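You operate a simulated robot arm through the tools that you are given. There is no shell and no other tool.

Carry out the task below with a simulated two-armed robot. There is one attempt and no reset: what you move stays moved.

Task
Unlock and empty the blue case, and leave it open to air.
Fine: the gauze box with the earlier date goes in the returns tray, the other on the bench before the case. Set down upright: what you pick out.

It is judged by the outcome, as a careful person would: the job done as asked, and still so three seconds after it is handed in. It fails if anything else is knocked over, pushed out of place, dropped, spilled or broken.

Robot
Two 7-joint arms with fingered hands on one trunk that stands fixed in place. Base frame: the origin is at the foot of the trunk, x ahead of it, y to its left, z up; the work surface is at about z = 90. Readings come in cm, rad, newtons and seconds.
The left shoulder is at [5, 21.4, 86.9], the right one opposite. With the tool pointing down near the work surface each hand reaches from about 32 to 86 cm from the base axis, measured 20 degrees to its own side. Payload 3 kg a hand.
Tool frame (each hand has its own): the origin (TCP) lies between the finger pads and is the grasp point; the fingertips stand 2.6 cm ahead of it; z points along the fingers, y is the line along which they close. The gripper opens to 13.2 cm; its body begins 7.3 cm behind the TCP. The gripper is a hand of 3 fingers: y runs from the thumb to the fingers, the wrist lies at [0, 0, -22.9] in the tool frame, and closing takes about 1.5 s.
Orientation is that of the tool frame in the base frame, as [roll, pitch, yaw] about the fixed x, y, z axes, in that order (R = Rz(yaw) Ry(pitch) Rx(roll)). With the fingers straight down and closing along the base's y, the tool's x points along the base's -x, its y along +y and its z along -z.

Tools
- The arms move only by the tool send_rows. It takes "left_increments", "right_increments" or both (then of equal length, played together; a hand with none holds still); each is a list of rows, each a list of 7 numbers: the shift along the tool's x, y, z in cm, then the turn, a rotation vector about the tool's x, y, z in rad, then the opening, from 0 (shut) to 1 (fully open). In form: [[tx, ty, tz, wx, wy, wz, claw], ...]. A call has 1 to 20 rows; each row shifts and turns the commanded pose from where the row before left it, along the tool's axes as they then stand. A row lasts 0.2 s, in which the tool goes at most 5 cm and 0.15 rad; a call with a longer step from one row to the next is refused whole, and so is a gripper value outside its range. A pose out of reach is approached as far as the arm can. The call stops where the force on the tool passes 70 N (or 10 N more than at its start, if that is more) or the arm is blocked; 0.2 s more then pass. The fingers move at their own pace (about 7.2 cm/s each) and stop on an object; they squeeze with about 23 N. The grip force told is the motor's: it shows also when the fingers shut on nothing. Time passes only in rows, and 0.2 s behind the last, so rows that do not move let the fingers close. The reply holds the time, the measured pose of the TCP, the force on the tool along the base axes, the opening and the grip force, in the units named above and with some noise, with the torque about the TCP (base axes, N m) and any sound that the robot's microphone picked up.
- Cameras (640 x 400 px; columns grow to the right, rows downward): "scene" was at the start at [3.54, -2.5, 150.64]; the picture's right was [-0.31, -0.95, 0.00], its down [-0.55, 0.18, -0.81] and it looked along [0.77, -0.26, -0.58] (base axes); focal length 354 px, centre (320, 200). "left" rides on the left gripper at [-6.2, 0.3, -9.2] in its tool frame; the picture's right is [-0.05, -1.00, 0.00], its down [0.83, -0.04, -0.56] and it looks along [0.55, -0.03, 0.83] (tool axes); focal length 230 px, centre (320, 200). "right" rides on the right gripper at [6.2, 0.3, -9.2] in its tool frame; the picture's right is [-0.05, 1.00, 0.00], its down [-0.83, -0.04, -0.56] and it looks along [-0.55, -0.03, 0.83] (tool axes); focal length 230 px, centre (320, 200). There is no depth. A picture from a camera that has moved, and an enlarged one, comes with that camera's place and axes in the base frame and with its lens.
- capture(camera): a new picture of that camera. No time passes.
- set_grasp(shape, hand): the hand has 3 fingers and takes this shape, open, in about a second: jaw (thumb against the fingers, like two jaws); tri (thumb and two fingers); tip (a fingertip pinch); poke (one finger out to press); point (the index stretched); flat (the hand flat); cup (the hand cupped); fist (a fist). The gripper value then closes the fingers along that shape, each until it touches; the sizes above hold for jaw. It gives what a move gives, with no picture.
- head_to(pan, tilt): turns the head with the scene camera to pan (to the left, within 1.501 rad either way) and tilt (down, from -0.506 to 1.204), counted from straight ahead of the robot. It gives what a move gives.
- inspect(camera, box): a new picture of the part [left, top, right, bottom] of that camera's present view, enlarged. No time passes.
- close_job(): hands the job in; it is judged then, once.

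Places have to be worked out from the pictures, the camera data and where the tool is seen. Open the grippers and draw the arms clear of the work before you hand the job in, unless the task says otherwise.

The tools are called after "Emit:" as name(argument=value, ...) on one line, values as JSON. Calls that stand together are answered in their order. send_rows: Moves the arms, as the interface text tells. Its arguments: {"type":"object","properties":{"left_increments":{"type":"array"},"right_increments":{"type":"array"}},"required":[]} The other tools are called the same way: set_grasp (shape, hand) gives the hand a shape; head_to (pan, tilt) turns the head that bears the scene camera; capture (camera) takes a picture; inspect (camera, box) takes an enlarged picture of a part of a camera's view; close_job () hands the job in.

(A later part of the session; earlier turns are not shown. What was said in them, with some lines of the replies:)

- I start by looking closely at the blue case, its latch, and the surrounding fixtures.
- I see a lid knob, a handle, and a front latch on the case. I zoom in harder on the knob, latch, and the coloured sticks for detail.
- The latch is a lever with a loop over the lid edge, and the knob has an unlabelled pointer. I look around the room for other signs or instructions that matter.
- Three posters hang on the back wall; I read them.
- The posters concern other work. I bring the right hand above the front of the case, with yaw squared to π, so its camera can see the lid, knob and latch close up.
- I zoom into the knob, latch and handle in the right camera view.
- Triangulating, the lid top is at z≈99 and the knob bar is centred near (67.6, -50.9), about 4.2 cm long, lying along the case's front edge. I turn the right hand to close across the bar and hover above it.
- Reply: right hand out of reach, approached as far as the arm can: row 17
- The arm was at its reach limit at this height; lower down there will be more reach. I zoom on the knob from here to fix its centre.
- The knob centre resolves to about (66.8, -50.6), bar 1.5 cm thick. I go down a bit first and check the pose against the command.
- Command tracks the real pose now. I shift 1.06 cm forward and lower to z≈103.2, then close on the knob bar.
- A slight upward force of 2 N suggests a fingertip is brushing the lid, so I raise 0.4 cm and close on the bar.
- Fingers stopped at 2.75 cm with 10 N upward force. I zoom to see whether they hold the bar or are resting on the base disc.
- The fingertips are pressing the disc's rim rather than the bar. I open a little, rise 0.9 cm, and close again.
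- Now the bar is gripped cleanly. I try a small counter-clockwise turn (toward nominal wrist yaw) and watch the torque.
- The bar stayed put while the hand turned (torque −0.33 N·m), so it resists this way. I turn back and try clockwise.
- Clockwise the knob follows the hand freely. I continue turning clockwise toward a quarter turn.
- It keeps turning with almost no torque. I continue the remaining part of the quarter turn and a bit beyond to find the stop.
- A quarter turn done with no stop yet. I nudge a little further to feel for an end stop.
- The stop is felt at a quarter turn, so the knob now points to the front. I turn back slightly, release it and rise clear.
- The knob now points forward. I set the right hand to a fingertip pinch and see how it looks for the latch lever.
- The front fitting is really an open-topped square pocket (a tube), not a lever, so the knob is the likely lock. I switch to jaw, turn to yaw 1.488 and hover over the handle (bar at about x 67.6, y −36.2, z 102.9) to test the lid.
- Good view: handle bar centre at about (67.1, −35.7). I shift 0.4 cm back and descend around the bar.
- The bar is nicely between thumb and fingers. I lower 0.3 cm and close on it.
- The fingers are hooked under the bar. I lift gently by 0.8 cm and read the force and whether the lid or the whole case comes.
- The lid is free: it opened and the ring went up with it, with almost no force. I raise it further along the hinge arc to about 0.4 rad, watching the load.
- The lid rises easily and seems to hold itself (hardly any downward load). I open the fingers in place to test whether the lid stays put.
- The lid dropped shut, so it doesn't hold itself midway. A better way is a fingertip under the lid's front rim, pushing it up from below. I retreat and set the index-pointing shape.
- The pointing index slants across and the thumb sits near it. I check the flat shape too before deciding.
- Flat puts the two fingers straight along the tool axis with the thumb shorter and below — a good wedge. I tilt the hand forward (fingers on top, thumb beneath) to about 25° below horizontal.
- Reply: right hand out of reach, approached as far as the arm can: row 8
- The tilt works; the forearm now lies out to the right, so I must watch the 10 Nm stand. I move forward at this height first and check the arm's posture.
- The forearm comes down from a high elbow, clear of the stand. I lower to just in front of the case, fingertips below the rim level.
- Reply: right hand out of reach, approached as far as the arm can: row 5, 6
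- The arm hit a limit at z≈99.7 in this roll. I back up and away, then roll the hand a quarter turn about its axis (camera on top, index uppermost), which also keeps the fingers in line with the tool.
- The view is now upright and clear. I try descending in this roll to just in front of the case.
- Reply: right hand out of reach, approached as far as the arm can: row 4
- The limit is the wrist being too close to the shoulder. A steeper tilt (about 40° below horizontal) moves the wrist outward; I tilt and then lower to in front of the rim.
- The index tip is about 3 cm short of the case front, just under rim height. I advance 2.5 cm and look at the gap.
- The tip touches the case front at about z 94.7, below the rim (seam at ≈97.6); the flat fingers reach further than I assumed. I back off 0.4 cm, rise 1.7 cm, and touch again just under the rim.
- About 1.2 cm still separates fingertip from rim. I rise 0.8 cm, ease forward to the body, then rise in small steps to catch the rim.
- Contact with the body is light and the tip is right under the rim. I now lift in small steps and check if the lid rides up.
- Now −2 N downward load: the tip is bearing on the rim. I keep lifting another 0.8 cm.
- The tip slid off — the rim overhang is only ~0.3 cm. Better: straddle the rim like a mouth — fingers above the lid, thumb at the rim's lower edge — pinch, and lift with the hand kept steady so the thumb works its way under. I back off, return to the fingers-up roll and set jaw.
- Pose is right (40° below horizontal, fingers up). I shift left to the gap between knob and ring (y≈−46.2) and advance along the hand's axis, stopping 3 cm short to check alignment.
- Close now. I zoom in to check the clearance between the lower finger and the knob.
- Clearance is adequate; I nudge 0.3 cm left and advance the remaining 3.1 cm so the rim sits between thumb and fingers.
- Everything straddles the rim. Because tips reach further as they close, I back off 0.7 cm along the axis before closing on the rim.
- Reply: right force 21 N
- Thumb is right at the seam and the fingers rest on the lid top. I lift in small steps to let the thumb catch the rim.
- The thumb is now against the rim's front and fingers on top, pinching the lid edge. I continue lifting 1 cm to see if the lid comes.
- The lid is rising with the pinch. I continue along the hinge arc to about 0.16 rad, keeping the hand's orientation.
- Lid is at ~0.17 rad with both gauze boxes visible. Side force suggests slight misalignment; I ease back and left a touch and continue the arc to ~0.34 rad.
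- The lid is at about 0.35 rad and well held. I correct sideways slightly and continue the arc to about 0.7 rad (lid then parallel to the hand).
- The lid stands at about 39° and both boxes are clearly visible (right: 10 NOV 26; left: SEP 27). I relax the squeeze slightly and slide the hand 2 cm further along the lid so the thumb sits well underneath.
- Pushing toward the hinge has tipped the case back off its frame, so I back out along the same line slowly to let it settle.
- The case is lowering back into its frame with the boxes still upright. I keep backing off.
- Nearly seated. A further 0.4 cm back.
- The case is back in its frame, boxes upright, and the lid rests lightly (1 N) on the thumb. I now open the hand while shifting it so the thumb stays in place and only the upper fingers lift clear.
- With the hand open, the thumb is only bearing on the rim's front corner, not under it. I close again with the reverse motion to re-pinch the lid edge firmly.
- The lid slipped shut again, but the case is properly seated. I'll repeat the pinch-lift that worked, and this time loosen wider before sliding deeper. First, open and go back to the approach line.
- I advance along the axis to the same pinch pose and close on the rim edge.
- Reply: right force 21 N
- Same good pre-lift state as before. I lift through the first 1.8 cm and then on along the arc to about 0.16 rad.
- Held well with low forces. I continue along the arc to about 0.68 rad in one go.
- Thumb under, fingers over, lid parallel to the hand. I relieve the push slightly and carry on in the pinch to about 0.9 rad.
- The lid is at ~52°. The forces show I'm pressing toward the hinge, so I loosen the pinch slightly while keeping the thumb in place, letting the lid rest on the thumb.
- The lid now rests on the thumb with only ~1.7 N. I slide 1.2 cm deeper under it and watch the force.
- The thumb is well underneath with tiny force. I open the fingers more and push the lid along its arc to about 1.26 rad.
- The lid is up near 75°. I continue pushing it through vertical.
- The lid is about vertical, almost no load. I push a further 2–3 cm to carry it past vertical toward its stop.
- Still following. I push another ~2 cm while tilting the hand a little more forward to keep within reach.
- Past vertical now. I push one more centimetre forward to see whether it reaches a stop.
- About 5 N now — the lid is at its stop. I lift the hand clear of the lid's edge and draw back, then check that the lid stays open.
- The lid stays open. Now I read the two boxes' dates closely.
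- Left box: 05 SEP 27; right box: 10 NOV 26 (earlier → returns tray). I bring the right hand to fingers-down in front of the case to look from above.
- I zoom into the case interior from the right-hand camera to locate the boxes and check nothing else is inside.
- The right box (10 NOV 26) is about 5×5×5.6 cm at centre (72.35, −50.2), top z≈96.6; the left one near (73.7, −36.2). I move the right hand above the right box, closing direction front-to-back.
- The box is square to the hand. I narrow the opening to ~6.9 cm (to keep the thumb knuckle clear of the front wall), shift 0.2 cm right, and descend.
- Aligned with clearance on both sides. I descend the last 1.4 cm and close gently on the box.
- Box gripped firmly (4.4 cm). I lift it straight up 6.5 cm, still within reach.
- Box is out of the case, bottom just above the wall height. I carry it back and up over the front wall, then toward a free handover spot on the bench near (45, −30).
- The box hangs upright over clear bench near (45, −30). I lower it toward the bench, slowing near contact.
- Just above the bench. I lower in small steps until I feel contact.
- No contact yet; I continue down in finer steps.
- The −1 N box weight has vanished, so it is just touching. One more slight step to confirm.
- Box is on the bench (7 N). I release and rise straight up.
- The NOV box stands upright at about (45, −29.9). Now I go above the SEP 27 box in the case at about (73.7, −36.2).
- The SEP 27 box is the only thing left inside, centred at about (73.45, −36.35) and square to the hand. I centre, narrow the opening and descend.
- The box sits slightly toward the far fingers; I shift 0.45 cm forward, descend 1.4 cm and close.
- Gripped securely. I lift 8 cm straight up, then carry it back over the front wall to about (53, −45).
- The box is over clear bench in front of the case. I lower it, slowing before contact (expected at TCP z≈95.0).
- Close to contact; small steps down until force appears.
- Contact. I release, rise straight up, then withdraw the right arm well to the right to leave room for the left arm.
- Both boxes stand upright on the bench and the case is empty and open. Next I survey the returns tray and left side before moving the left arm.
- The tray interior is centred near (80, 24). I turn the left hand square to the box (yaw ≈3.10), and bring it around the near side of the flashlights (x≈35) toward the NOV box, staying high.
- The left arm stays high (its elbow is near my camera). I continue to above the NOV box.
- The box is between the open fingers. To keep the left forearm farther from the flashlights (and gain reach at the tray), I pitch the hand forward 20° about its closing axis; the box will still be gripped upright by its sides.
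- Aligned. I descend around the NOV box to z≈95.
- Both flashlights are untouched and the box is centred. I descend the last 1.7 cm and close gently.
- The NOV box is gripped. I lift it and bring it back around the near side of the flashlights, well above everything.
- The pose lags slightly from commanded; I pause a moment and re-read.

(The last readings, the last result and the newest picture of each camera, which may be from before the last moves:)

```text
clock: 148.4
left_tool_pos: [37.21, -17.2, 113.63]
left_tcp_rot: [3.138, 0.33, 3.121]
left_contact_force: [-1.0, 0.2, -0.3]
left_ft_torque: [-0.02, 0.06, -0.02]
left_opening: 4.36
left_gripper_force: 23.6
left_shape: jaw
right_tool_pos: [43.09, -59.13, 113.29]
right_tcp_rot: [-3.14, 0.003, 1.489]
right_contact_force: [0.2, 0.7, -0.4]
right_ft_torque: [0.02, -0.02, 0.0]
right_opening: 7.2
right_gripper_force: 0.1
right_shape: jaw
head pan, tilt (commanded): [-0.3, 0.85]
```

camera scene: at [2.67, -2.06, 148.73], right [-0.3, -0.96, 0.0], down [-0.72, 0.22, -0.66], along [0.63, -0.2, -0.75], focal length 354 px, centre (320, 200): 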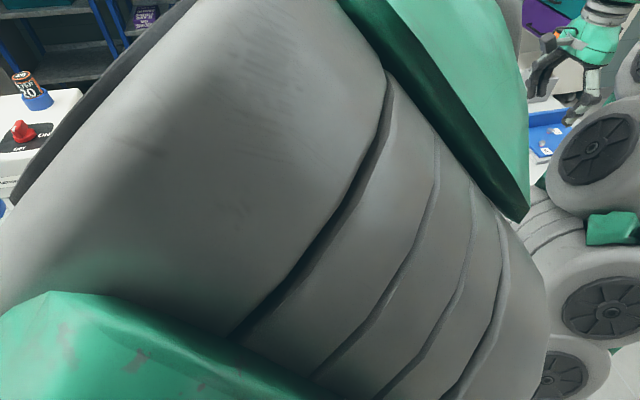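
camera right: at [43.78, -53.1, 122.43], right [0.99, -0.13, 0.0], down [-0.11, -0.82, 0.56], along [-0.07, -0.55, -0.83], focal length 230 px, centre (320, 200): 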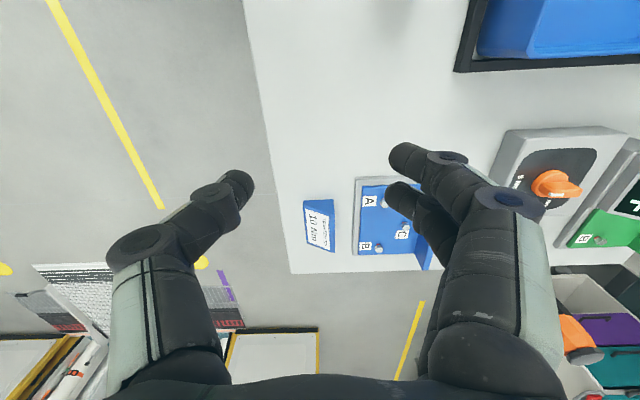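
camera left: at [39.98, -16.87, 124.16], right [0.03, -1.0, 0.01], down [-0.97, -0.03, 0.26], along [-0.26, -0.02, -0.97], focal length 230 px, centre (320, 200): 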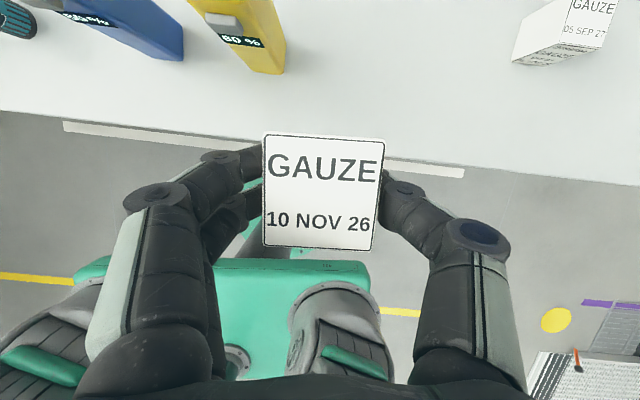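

Steady but slightly short, probably because the arm is folded close to the head. I move a bit more forward and higher, then go left past the flashlights with the box bottom above their tops.

Emit:
send_rows(left_increments=[[-1.42, 2.55, -0.545, 0, 0, 0, 0.15], [-1.42, 2.55, -0.545, 0, 0, 0, 0.15], [-1.42, 2.55, -0.545, 0, 0, 0, 0.15], [-1.42, 2.55, -0.545, 0, 0, 0, 0.15], [0, 0, 0, 0, 0, 0, 0.15]])

Emit:
capture(camera="left")

```text
clock: 149.6
left_tool_pos: [40.93, -7.66, 118.3]
left_tcp_rot: [-3.141, 0.354, 3.097]
left_contact_force: [-0.2, 0.4, 0.5]
left_ft_torque: [-0.03, 0.02, -0.03]
left_opening: 4.39
left_gripper_force: 22.6
left_shape: jaw
right_tool_pos: [43.2, -59.09, 113.2]
right_tcp_rot: [3.141, 0.002, 1.489]
right_contact_force: [-0.4, 0.4, 0.7]
right_ft_torque: [0.01, 0.03, -0.01]
right_opening: 7.23
right_gripper_force: 0.1
right_shape: jaw
head pan, tilt (commanded): [-0.3, 0.85]
```

```text
taken
camera left: at [43.53, -7.44, 129.09], right [0.0, -1.0, 0.02], down [-0.97, 0.0, 0.23], along [-0.23, -0.02, -0.97], focal length 230 px, centre (320, 200)
```

left: 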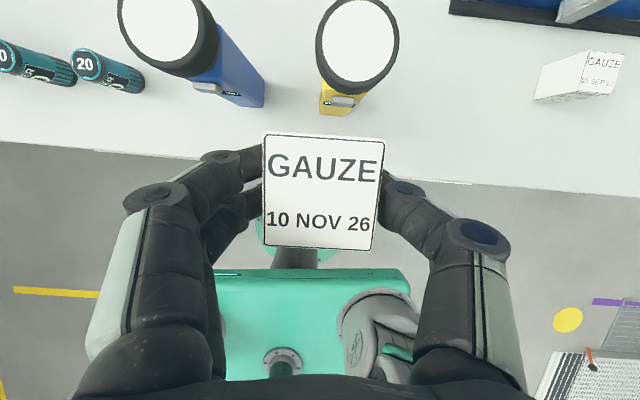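

Tracking well again; the box is clear of both flashlights. I continue left to (42, 12), then forward toward the tray.

Emit:
send_rows(left_increments=[[-0.03, 3.29, 0.01, 0, 0, 0, 0.15], [-0.03, 3.29, 0.01, 0, 0, 0, 0.15], [-0.03, 3.29, 0.01, 0, 0, 0, 0.15], [-0.03, 3.29, 0.01, 0, 0, 0, 0.15], [-0.03, 3.29, 0.01, 0, 0, 0, 0.15], [-0.03, 3.29, 0.01, 0, 0, 0, 0.15], [-2.57, 2.12, 1.47, 0, 0, 0, 0.15], [-2.57, 2.12, 1.47, 0, 0, 0, 0.15], [-2.57, 2.12, 1.47, 0, 0, 0, 0.15], [-2.57, 2.12, 1.47, 0, 0, 0, 0.15], [-2.57, 2.12, 1.47, 0, 0, 0, 0.15], [-2.57, 2.12, 1.47, 0, 0, 0, 0.15], [0, 0, 0, 0, 0, 0, 0.15]])

Emit:
capture(camera="left")

Emit:
head_to(pan=0.15, tilt=0.7)

Emit:
capture(camera="scene")

```text
clock: 152.4
left_tool_pos: [60.37, 23.61, 115.36]
left_tcp_rot: [3.141, 0.351, 3.1]
left_contact_force: [-0.2, -0.4, -0.5]
left_ft_torque: [-0.01, 0.01, 0.01]
left_opening: 4.36
left_gripper_force: 23.2
left_shape: jaw
right_tool_pos: [43.08, -58.99, 113.27]
right_tcp_rot: [3.141, 0.001, 1.489]
right_contact_force: [0.4, -0.2, 0.5]
right_ft_torque: [-0.01, 0.02, 0.01]
right_opening: 7.23
right_gripper_force: 0.2
right_shape: jaw
head pan, tilt (commanded): [-0.3, 0.85]
```

```text
taken
camera left: at [62.93, 23.93, 126.15], right [0.01, -1.0, 0.02], down [-0.97, 0.0, 0.24], along [-0.24, -0.02, -0.97], focal length 230 px, centre (320, 200)
```

left: 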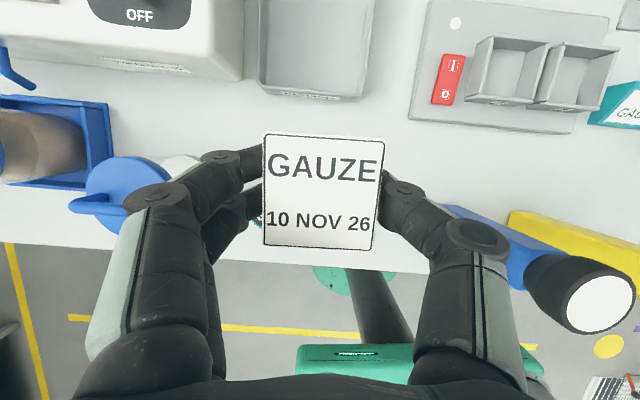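

```text
clock: 153.3
left_tool_pos: [60.3, 23.61, 115.43]
left_tcp_rot: [3.14, 0.35, 3.098]
left_contact_force: [0.2, -0.1, -1.4]
left_ft_torque: [0.0, 0.02, -0.01]
left_opening: 4.4
left_gripper_force: 22.9
left_shape: jaw
right_tool_pos: [43.04, -59.25, 113.22]
right_tcp_rot: [-3.141, 0.002, 1.49]
right_contact_force: [-0.6, 0.8, -0.3]
right_ft_torque: [0.01, 0.03, 0.01]
right_opening: 7.21
right_gripper_force: 0.1
right_shape: jaw
head pan, tilt (commanded): [0.15, 0.7]
```

```text
taken
camera scene: at [3.61, 1.51, 149.95], right [0.15, -0.99, 0.0], down [-0.64, -0.1, -0.76], along [0.76, 0.11, -0.64], focal length 354 px, centre (320, 200)
```

scene: 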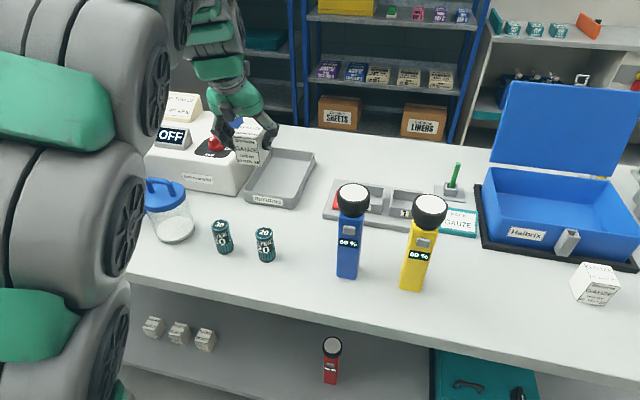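

The tray is straight ahead (front rim x≈69, y 16.4–32). I move over its middle at about (79.5, 24.2), still above the rim.

Emit:
send_rows(left_increments=[[-2.45, 0.23, 2.56, 0, 0, 0, 0.15], [-2.45, 0.23, 2.56, 0, 0, 0, 0.15], [-2.45, 0.23, 2.56, 0, 0, 0, 0.15], [-2.45, 0.23, 2.56, 0, 0, 0, 0.15], [-2.45, 0.23, 2.56, 0, 0, 0, 0.15], [-2.45, 0.23, 2.56, 0, 0, 0, 0.15], [0, 0, 0, 0, 0, 0, 0.15]])

Emit:
capture(camera="left")

Emit:
inspect(camera="scene", box=[180, 80, 360, 220])

```text
clock: 154.9
left_tool_pos: [79.06, 24.31, 105.57]
left_tcp_rot: [3.141, 0.351, 3.1]
left_contact_force: [0.5, -0.6, -0.6]
left_ft_torque: [0.03, 0.0, 0.0]
left_opening: 4.37
left_gripper_force: 23.0
left_shape: jaw
right_tool_pos: [43.07, -59.13, 113.21]
right_tcp_rot: [-3.141, 0.001, 1.488]
right_contact_force: [0.5, -0.7, 0.2]
right_ft_torque: [-0.03, -0.02, -0.01]
right_opening: 7.22
right_gripper_force: 0.0
right_shape: jaw
head pan, tilt (commanded): [0.15, 0.7]
```

```text
taken
camera left: at [81.69, 24.61, 116.41], right [0.01, -1.0, 0.02], down [-0.97, 0.0, 0.24], along [-0.24, -0.02, -0.97], focal length 230 px, centre (320, 200)
```

left: 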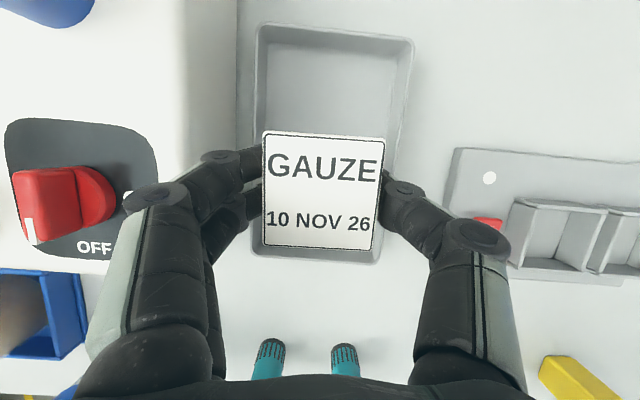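

```text
2.86 times, centred on (270, 150) of scene
camera zoom: at [3.61, 1.52, 149.96], right [0.15, -0.99, 0.0], down [-0.64, -0.1, -0.76], along [0.76, 0.11, -0.64], focal length 1010 px, centre (463, 343)
```

zoom: 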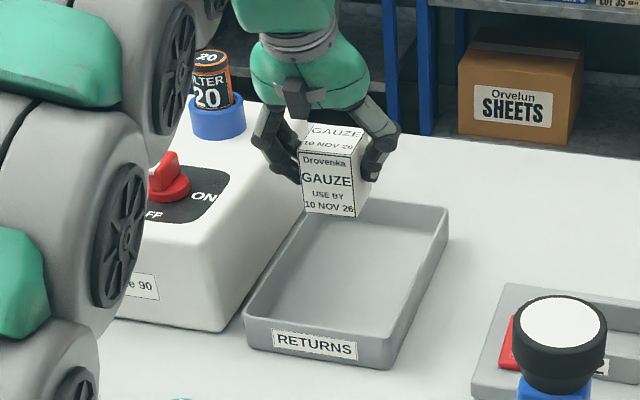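

The box hangs above the tray centre. Before lowering, I look closely at how near the white device on the left is to the hand's fingers.

Emit:
inspect(camera="scene", box=[210, 90, 320, 210])

Emit:
inspect(camera="left", box=[100, 0, 460, 290])

```text
3.33 times, centred on (265, 150) of scene
camera zoom: at [3.61, 1.52, 149.96], right [0.15, -0.99, 0.0], down [-0.64, -0.1, -0.76], along [0.76, 0.11, -0.64], focal length 1178 px, centre (503, 367)
```

zoom: 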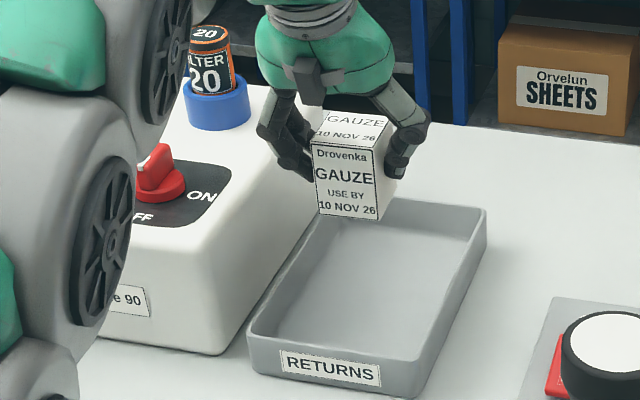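

```text
1.38 times, centred on (280, 145) of left
camera zoom: at [81.69, 24.61, 116.41], right [0.01, -1.0, 0.02], down [-0.97, 0.0, 0.24], along [-0.24, -0.02, -0.97], focal length 317 px, centre (375, 276)
```

zoom: 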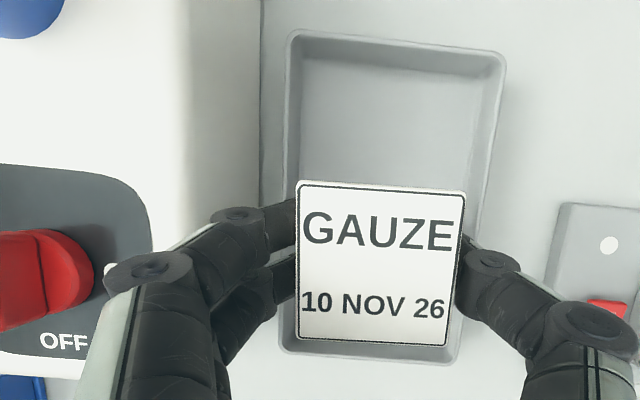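

The device face is at y≈34.3, so I shift the box 1 cm right (y≈23.3) for finger clearance and lower to just above the tray floor.

Emit:
send_rows(left_increments=[[0.72, -0.25, 2.0, 0, 0, 0, 0.15], [0.72, -0.25, 2.0, 0, 0, 0, 0.15], [0.72, -0.25, 2.0, 0, 0, 0, 0.15], [0.65, -0.25, 1.8, 0, 0, 0, 0.15], [0, 0, 0, 0, 0, 0, 0.15]])

Emit:
inspect(camera="scene", box=[210, 90, 320, 210])

Emit:
capture(camera="left")

```text
clock: 156.1
left_tool_pos: [79.21, 23.27, 97.59]
left_tcp_rot: [-3.14, 0.35, 3.099]
left_contact_force: [0.1, 0.1, -1.0]
left_ft_torque: [0.0, 0.03, 0.03]
left_opening: 4.38
left_gripper_force: 23.3
left_shape: jaw
right_tool_pos: [43.07, -59.13, 113.19]
right_tcp_rot: [-3.139, 0.0, 1.489]
right_contact_force: [0.9, 0.3, 0.9]
right_ft_torque: [-0.02, -0.01, 0.02]
right_opening: 7.22
right_gripper_force: 0.1
right_shape: jaw
head pan, tilt (commanded): [0.15, 0.7]
```

```text
3.33 times, centred on (265, 150) of scene
camera zoom: at [3.61, 1.52, 149.96], right [0.15, -0.99, 0.0], down [-0.64, -0.1, -0.76], along [0.76, 0.11, -0.64], focal length 1178 px, centre (503, 367)
```

zoom: 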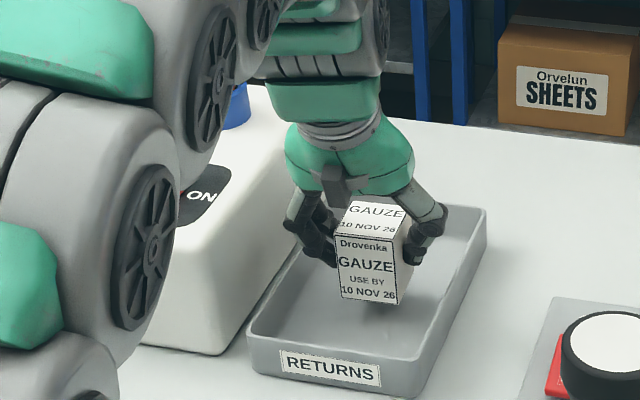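

```text
taken
camera left: at [81.86, 23.62, 108.39], right [0.01, -1.0, 0.02], down [-0.97, 0.0, 0.24], along [-0.24, -0.02, -0.97], focal length 230 px, centre (320, 200)
```

left: 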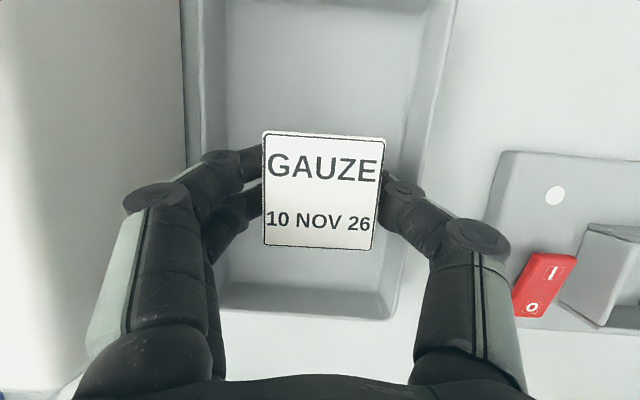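

Inside the tray with good clearance. I lower in small steps until contact.

Emit:
send_rows(left_increments=[[0.17, 0, 0.47, 0, 0, 0, 0.15], [0.1, 0, 0.28, 0, 0, 0, 0.15], [0.07, 0, 0.19, 0, 0, 0, 0.15], [0, 0, 0, 0, 0, 0, 0.15]])

```text
clock: 157.1
left_tool_pos: [79.38, 23.17, 96.57]
left_tcp_rot: [-3.141, 0.352, 3.1]
left_contact_force: [0.7, -0.1, -0.7]
left_ft_torque: [0.04, 0.0, 0.0]
left_opening: 4.39
left_gripper_force: 23.3
left_shape: jaw
right_tool_pos: [43.1, -59.09, 113.19]
right_tcp_rot: [3.141, 0.002, 1.49]
right_contact_force: [0.2, -0.8, 0.1]
right_ft_torque: [-0.01, 0.01, 0.05]
right_opening: 7.27
right_gripper_force: 0.1
right_shape: jaw
head pan, tilt (commanded): [0.15, 0.7]
```

No contact yet; finer steps down.

Emit:
send_rows(left_increments=[[0.07, 0, 0.19, 0, 0, 0, 0.15], [0.07, 0, 0.19, 0, 0, 0, 0.15], [0, 0, 0, 0, 0, 0, 0.15]])

```text
clock: 157.9
left_tool_pos: [79.26, 23.28, 96.12]
left_tcp_rot: [3.14, 0.35, 3.1]
left_contact_force: [0.1, 0.4, -1.6]
left_ft_torque: [0.0, -0.01, 0.01]
left_opening: 4.36
left_gripper_force: 23.2
left_shape: jaw
right_tool_pos: [43.0, -59.11, 113.27]
right_tcp_rot: [3.141, 0.002, 1.49]
right_contact_force: [-0.3, -0.7, -0.2]
right_ft_torque: [-0.02, -0.01, 0.04]
right_opening: 7.22
right_gripper_force: 0.1
right_shape: jaw
head pan, tilt (commanded): [0.15, 0.7]
```

Still hanging (−1.6 N). Continue in 0.2 cm steps.

Emit:
send_rows(left_increments=[[0.07, 0, 0.19, 0, 0, 0, 0.15], [0.05, 0, 0.14, 0, 0, 0, 0.15], [0, 0, 0, 0, 0, 0, 0.15]])

```text
clock: 158.7
left_tool_pos: [79.17, 23.37, 95.75]
left_tcp_rot: [-3.141, 0.349, 3.101]
left_contact_force: [0.1, -0.2, -1.8]
left_ft_torque: [0.0, 0.04, -0.04]
left_opening: 4.38
left_gripper_force: 22.6
left_shape: jaw
right_tool_pos: [43.06, -59.23, 113.34]
right_tcp_rot: [3.141, 0.0, 1.489]
right_contact_force: [0.0, 0.2, 0.5]
right_ft_torque: [0.03, -0.02, 0.0]
right_opening: 7.24
right_gripper_force: 0.1
right_shape: jaw
head pan, tilt (commanded): [0.15, 0.7]
```

Emit:
send_rows(left_increments=[[0.05, 0, 0.14, 0, 0, 0, 0.15], [0, 0, 0, 0, 0, 0, 0.15]])

Emit:
inspect(camera="scene", box=[230, 120, 320, 210])

```text
clock: 159.3
left_tool_pos: [79.18, 23.27, 95.73]
left_tcp_rot: [3.141, 0.349, 3.098]
left_contact_force: [0.4, 0.5, -0.1]
left_ft_torque: [-0.03, 0.0, -0.01]
left_opening: 4.4
left_gripper_force: 23.2
left_shape: jaw
right_tool_pos: [42.98, -59.14, 113.29]
right_tcp_rot: [-3.141, 0.002, 1.488]
right_contact_force: [-0.6, -0.1, -0.5]
right_ft_torque: [-0.03, 0.0, -0.04]
right_opening: 7.23
right_gripper_force: 0.1
right_shape: jaw
head pan, tilt (commanded): [0.15, 0.7]
```

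```text
4.44 times, centred on (275, 165) of scene
camera zoom: at [3.61, 1.52, 149.96], right [0.15, -0.99, 0.0], down [-0.64, -0.1, -0.76], along [0.76, 0.11, -0.64], focal length 1571 px, centre (520, 356)
```

zoom: 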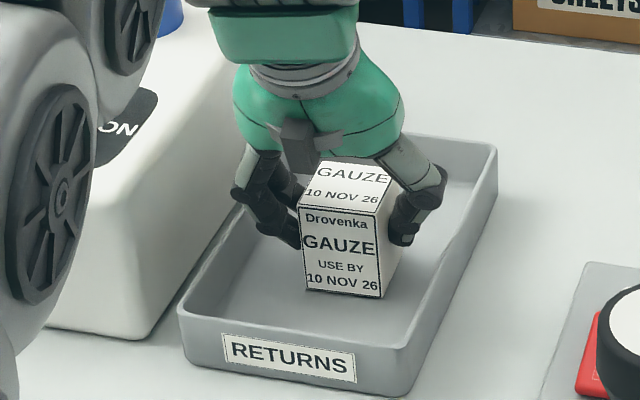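

The weight has just come off (−0.1 N): the box is touching. One more tiny step to confirm.

Emit:
send_rows(left_increments=[[0.04, 0, 0.1, 0, 0, 0, 0.15], [0, 0, 0, 0, 0, 0, 0.15]])

```text
clock: 159.9
left_tool_pos: [79.37, 23.38, 95.61]
left_tcp_rot: [-3.141, 0.349, 3.101]
left_contact_force: [0.0, 0.9, 0.0]
left_ft_torque: [-0.04, 0.04, 0.01]
left_opening: 4.37
left_gripper_force: 23.1
left_shape: jaw
right_tool_pos: [43.1, -59.17, 113.24]
right_tcp_rot: [3.14, 0.001, 1.488]
right_contact_force: [-0.1, 0.3, 0.2]
right_ft_torque: [-0.01, 0.02, 0.02]
right_opening: 7.23
right_gripper_force: 0.1
right_shape: jaw
head pan, tilt (commanded): [0.15, 0.7]
```

Emit:
send_rows(left_increments=[[0.05, 0, 0.14, 0, 0, 0, 0.15], [0, 0, 0, 0, 0, 0, 0.15]])

```text
clock: 160.5
left_tool_pos: [79.33, 23.38, 95.49]
left_tcp_rot: [3.141, 0.35, 3.1]
left_contact_force: [0.6, -0.1, 4.8]
left_ft_torque: [0.05, -0.07, 0.0]
left_opening: 4.4
left_gripper_force: 23.3
left_shape: jaw
right_tool_pos: [43.07, -59.19, 113.27]
right_tcp_rot: [3.14, 0.003, 1.488]
right_contact_force: [0.7, -0.2, 0.0]
right_ft_torque: [0.02, -0.02, 0.01]
right_opening: 7.27
right_gripper_force: 0.2
right_shape: jaw
head pan, tilt (commanded): [0.15, 0.7]
```

Firm contact (4.8 N). I open just enough and retreat along the hand's axis.

Emit:
send_rows(left_increments=[[0, 0, 0, 0, 0, 0, 0.38], [0, 0, 0, 0, 0, 0, 0.46], [0, 0, 0, 0, 0, 0, 0.48], [0, 0, -1.5, 0, 0, 0, 0.48], [0, 0, -2.5, 0, 0, 0, 0.48], [0, 0, -3, 0, 0, 0, 0.48], [0, 0, -3, 0, 0, 0, 0.48], [0, 0, -3, 0, 0, 0, 0.48], [0, 0, 0, 0, 0, 0, 0.48]])

Emit:
capture(camera="left")

Emit:
capture(camera="scene")

```text
clock: 162.5
left_tool_pos: [74.79, 23.33, 107.5]
left_tcp_rot: [-3.141, 0.35, 3.099]
left_contact_force: [0.4, -0.3, 1.0]
left_ft_torque: [0.03, -0.02, 0.01]
left_opening: 6.27
left_gripper_force: 0.0
left_shape: jaw
right_tool_pos: [43.14, -59.22, 113.39]
right_tcp_rot: [-3.141, 0.002, 1.488]
right_contact_force: [0.6, -0.2, 0.9]
right_ft_torque: [0.0, 0.0, -0.01]
right_opening: 7.23
right_gripper_force: 0.1
right_shape: jaw
head pan, tilt (commanded): [0.15, 0.7]
```

```text
taken
camera left: at [77.34, 23.63, 118.26], right [0.01, -1.0, 0.02], down [-0.97, 0.0, 0.24], along [-0.24, -0.02, -0.97], focal length 230 px, centre (320, 200)
```

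left: 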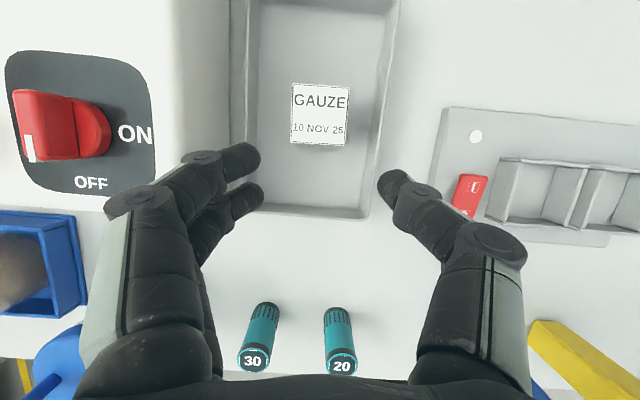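

```text
taken
camera scene: at [3.61, 1.52, 149.96], right [0.15, -0.99, 0.0], down [-0.64, -0.1, -0.76], along [0.76, 0.11, -0.64], focal length 354 px, centre (320, 200)
```

scene: 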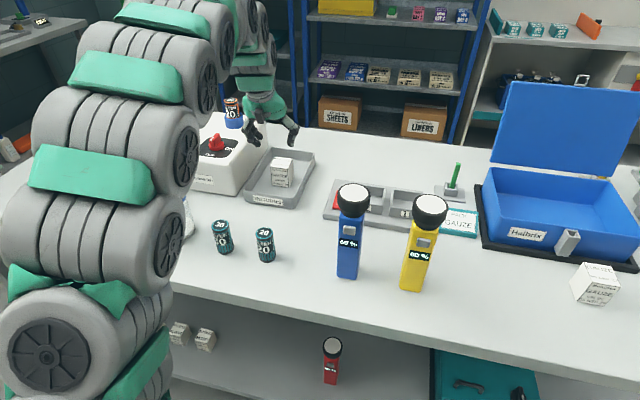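

The NOV box stands upright in the returns tray. I open both hands fully and draw both arms clear.

Emit:
send_rows(left_increments=[[2.25, -0.68, -2.83, 0, 0, 0, 0.6], [2.25, -0.68, -2.83, 0, 0, 0, 0.8], [2.25, -0.68, -2.83, 0, 0, 0, 1], [2.25, -0.68, -2.83, 0, 0, 0, 1], [2.25, -0.68, -2.83, 0, 0, 0, 1], [2.25, -0.68, -2.83, 0, 0, 0, 1], [2.25, -0.68, -2.83, 0, 0, 0, 1], [2.0, -0.68, -2.5, 0, 0, 0, 1], [0, 0, 0, 0, 0, 0, 1]], right_increments=[[0, 0, -2.5, 0, 0, 0, 0.7], [0, 0, -2.5, 0, 0, 0, 0.9], [0, -1, -2.5, 0, 0, 0, 1], [0, -2, 0, 0, 0, 0, 1], [0, -2, 0, 0, 0, 0, 1], [0, 0, 0, 0, 0, 0, 1], [0, 0, 0, 0, 0, 0, 1], [0, 0, 0, 0, 0, 0, 1], [0, 0, 0, 0, 0, 0, 1]])

Emit:
head_to(pan=-0.319, tilt=0.621)

Emit:
capture(camera="scene")

```text
clock: 164.5
left_tool_pos: [50.47, 19.17, 122.57]
left_tcp_rot: [-3.141, 0.348, 3.1]
left_contact_force: [-0.2, -0.8, -1.2]
left_ft_torque: [0.02, -0.03, -0.02]
left_opening: 13.2
left_gripper_force: 0.1
left_shape: jaw
right_tool_pos: [37.81, -58.71, 121.1]
right_tcp_rot: [-3.142, 0.001, 1.488]
right_contact_force: [-0.1, -0.9, -0.9]
right_ft_torque: [0.01, -0.01, 0.02]
right_opening: 13.18
right_gripper_force: 0.0
right_shape: jaw
head pan, tilt (commanded): [0.15, 0.7]
```

```text
clock: 165.4
left_tool_pos: [50.37, 19.24, 122.57]
left_tcp_rot: [3.14, 0.349, 3.098]
left_contact_force: [-0.1, 0.3, -0.6]
left_ft_torque: [0.01, -0.03, -0.01]
left_opening: 13.19
left_gripper_force: 0.1
left_shape: jaw
right_tool_pos: [37.79, -58.72, 121.17]
right_tcp_rot: [3.141, 0.001, 1.488]
right_contact_force: [-0.5, 0.3, -0.2]
right_ft_torque: [0.03, -0.01, 0.01]
right_opening: 13.2
right_gripper_force: 0.0
right_shape: jaw
head pan, tilt (commanded): [-0.319, 0.621]
```

```text
taken
camera scene: at [3.54, -2.5, 150.63], right [-0.31, -0.95, 0.0], down [-0.55, 0.18, -0.81], along [0.77, -0.25, -0.58], focal length 354 px, centre (320, 200)
```

scene: 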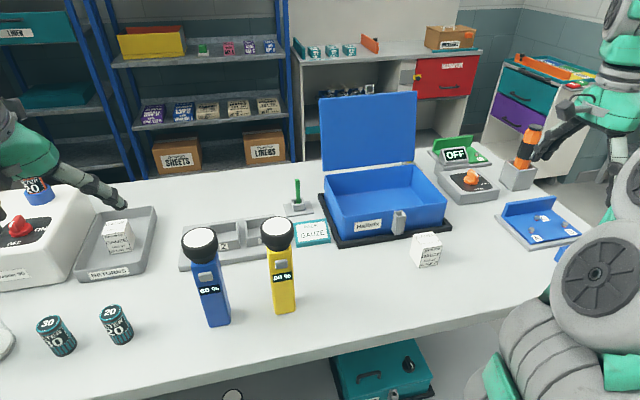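

Same view as at the start: everything else appears in place. I zoom to verify the case, boxes and yellow stick.

Emit:
inspect(camera="scene", box=[280, 80, 480, 280])

Emit:
inspect(camera="scene", box=[60, 180, 200, 290])

Emit:
inspect(camera="scene", box=[310, 150, 460, 250])

Emit:
capture(camera="right")

```text
2.00 times, centred on (380, 180) of scene
camera zoom: at [3.54, -2.5, 150.63], right [-0.31, -0.95, 0.0], down [-0.55, 0.18, -0.81], along [0.77, -0.25, -0.58], focal length 707 px, centre (200, 240)
```

zoom: 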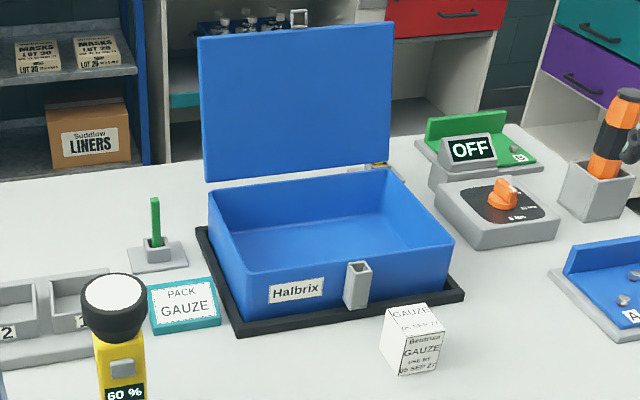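

```text
3.64 times, centred on (130, 235) of scene
camera zoom: at [3.54, -2.5, 150.63], right [-0.31, -0.95, 0.0], down [-0.55, 0.18, -0.81], along [0.77, -0.25, -0.58], focal length 1285 px, centre (1011, 73)
```

zoom: 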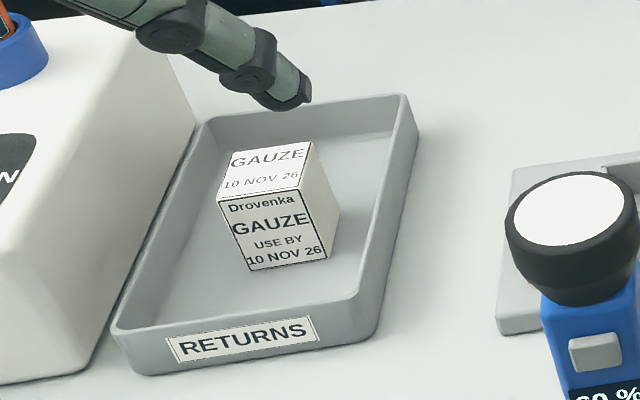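

```text
4.00 times, centred on (385, 200) of scene
camera zoom: at [3.54, -2.5, 150.63], right [-0.31, -0.95, 0.0], down [-0.55, 0.18, -0.81], along [0.77, -0.25, -0.58], focal length 1414 px, centre (60, 200)
```

zoom: 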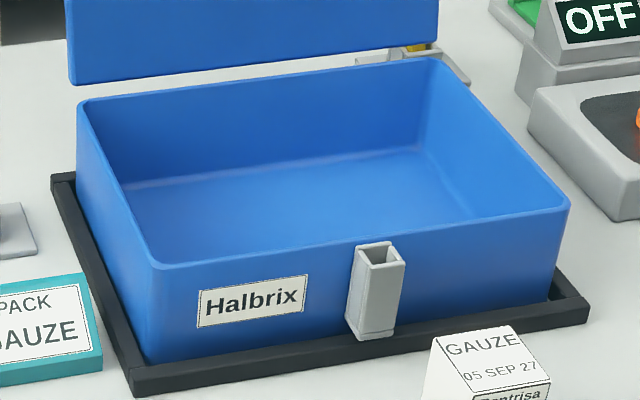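

```text
taken
camera right: at [38.56, -52.67, 130.24], right [0.99, -0.13, 0.0], down [-0.11, -0.82, 0.56], along [-0.07, -0.55, -0.83], focal length 230 px, centre (320, 200)
```

right: 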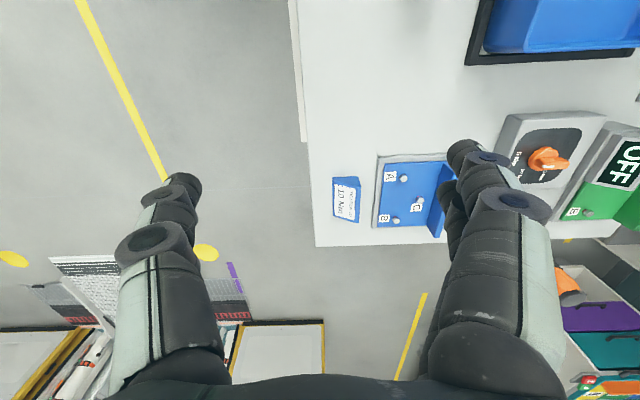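

All as wanted so far. The yellow stick behind the case is hidden by the lid from here, so I turn the right hand to look past the lid from the right side.

Emit:
send_rows(right_increments=[[0, 0, 0, 0, 0, -0.1375, 1], [0, 0, 0, 0, 0, -0.1375, 1], [0, 0, 0, 0, 0, -0.1375, 1], [0, 0, 0, 0, 0, -0.1375, 1], [0, 0, 0, 0, 0, -0.1375, 1], [0, 0, 0, 0, 0, -0.1375, 1], [0, 0, 0, 0, 0, -0.1375, 1], [0, 0, 0, 0, 0, -0.1375, 1], [0, 0, 0, 0, 0, -0.1375, 1], [0, 0, 0, 0, 0, -0.1375, 1], [0, 0, 0, 0, 0, -0.1375, 1], [0, 0, 0, 0, 0, -0.1375, 1], [-2.5, -2, 0.5, 0, 0, 0, 1], [-2.5, -2, 0.5, 0, 0, 0, 1], [-2.5, -2, 0.5, 0, 0, 0, 1], [0, 0, 0, 0, 0, 0, 1]])

Emit:
capture(camera="right")

Emit:
inspect(camera="right", box=[280, 180, 500, 380])

```text
clock: 168.8
left_tool_pos: [50.45, 19.14, 122.7]
left_tcp_rot: [3.141, 0.348, 3.1]
left_contact_force: [-1.0, 0.5, -0.9]
left_ft_torque: [0.01, -0.01, 0.0]
left_opening: 13.19
left_gripper_force: 0.1
left_shape: jaw
right_tool_pos: [45.63, -64.89, 119.18]
right_tcp_rot: [-3.139, 0.0, -3.141]
right_contact_force: [0.3, 0.3, 0.1]
right_ft_torque: [-0.02, 0.0, 0.01]
right_opening: 13.21
right_gripper_force: 0.0
right_shape: jaw
head pan, tilt (commanded): [-0.319, 0.621]
```

```text
taken
camera right: at [39.35, -64.64, 128.36], right [0.05, 1.0, 0.0], down [0.83, -0.04, 0.56], along [0.55, -0.03, -0.83], focal length 230 px, centre (320, 200)
```

right: 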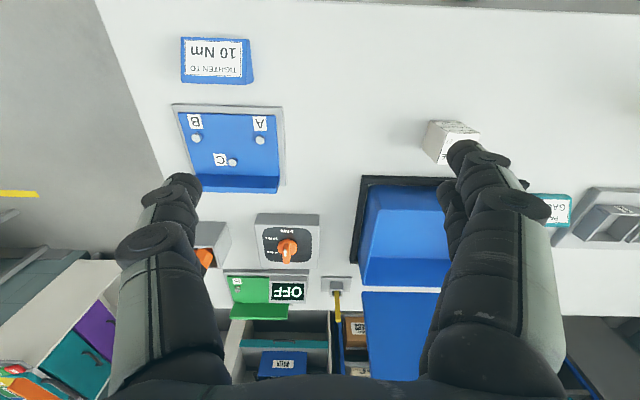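

```text
2.00 times, centred on (390, 280) of right
camera zoom: at [39.35, -64.64, 128.36], right [0.05, 1.0, 0.0], down [0.83, -0.04, 0.56], along [0.55, -0.03, -0.83], focal length 460 px, centre (180, 40)
```

zoom: 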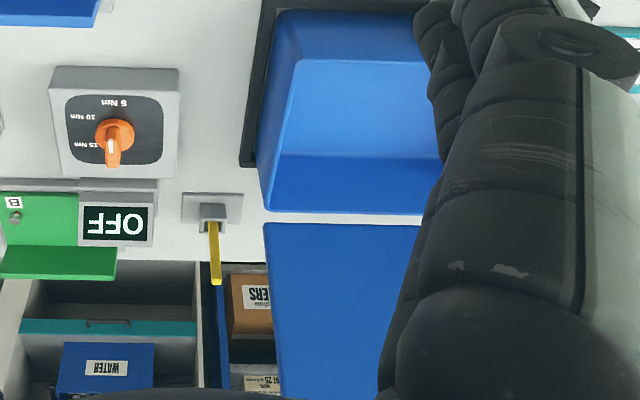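

The yellow stick stands untouched in its holder, and the lid is clear of it. I draw the right hand back a bit and do a last check of the scene.

Emit:
send_rows(right_increments=[[3.5, 1.5, -0.5, 0, 0, 0, 1], [3.5, 1.5, -0.5, 0, 0, 0, 1], [0, 0, 0, 0, 0, 0, 1], [0, 0, 0, 0, 0, 0, 1], [0, 0, 0, 0, 0, 0, 1]])

Emit:
capture(camera="scene")

```text
clock: 170.0
left_tool_pos: [50.36, 19.25, 122.72]
left_tcp_rot: [3.141, 0.348, 3.1]
left_contact_force: [-0.9, -0.4, -0.2]
left_ft_torque: [0.01, 0.0, -0.03]
left_opening: 13.17
left_gripper_force: 0.1
left_shape: jaw
right_tool_pos: [38.59, -61.72, 120.31]
right_tcp_rot: [-3.14, 0.0, 3.139]
right_contact_force: [-0.3, 0.1, 0.6]
right_ft_torque: [0.0, -0.01, 0.01]
right_opening: 13.18
right_gripper_force: 0.1
right_shape: jaw
head pan, tilt (commanded): [-0.319, 0.621]
```

```text
taken
camera scene: at [3.54, -2.5, 150.63], right [-0.31, -0.95, 0.0], down [-0.55, 0.18, -0.81], along [0.77, -0.26, -0.58], focal length 354 px, centre (320, 200)
```

scene: 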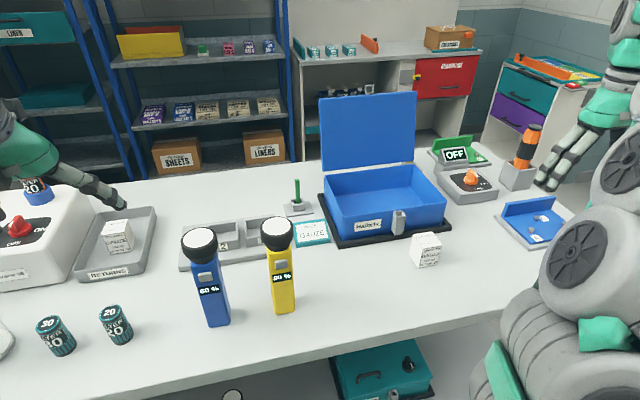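

The case is unlocked, empty and open. The 10 NOV 26 box is upright in the returns tray, and the 05 SEP 27 box is upright on the bench before the case. Nothing else has moved and both arms are clear, so I hand the job in.

Emit:
close_job()

```text
The job is handed in.
```

The blue case is unlocked, empty and standing open, and I've handed the job in; I have not seen the judge's result.

- **Earlier date:** the 10 NOV 26 box is upright in the returns tray.
- **Later date:** the 05 SEP 27 box is upright on the bench in front of the case.
- **Lid:** a quarter turn of the knob unlocked it. It is open past vertical against its stop and stayed there on its own.

Two things went less cleanly while I was opening the lid:

- **Lid dropped shut:** this happened twice before I got it fully open.
- **Case tipped:** while I was pushing on the lid, the front of the case lifted out of its black frame for a moment. I lowered it back in, the boxes stayed upright, and its final position matches the start picture to within about a pixel.

In the last pictures nothing else on the bench looked knocked over or moved, including the flashlights and the stick behind the case. Both hands are open and clear of the work.
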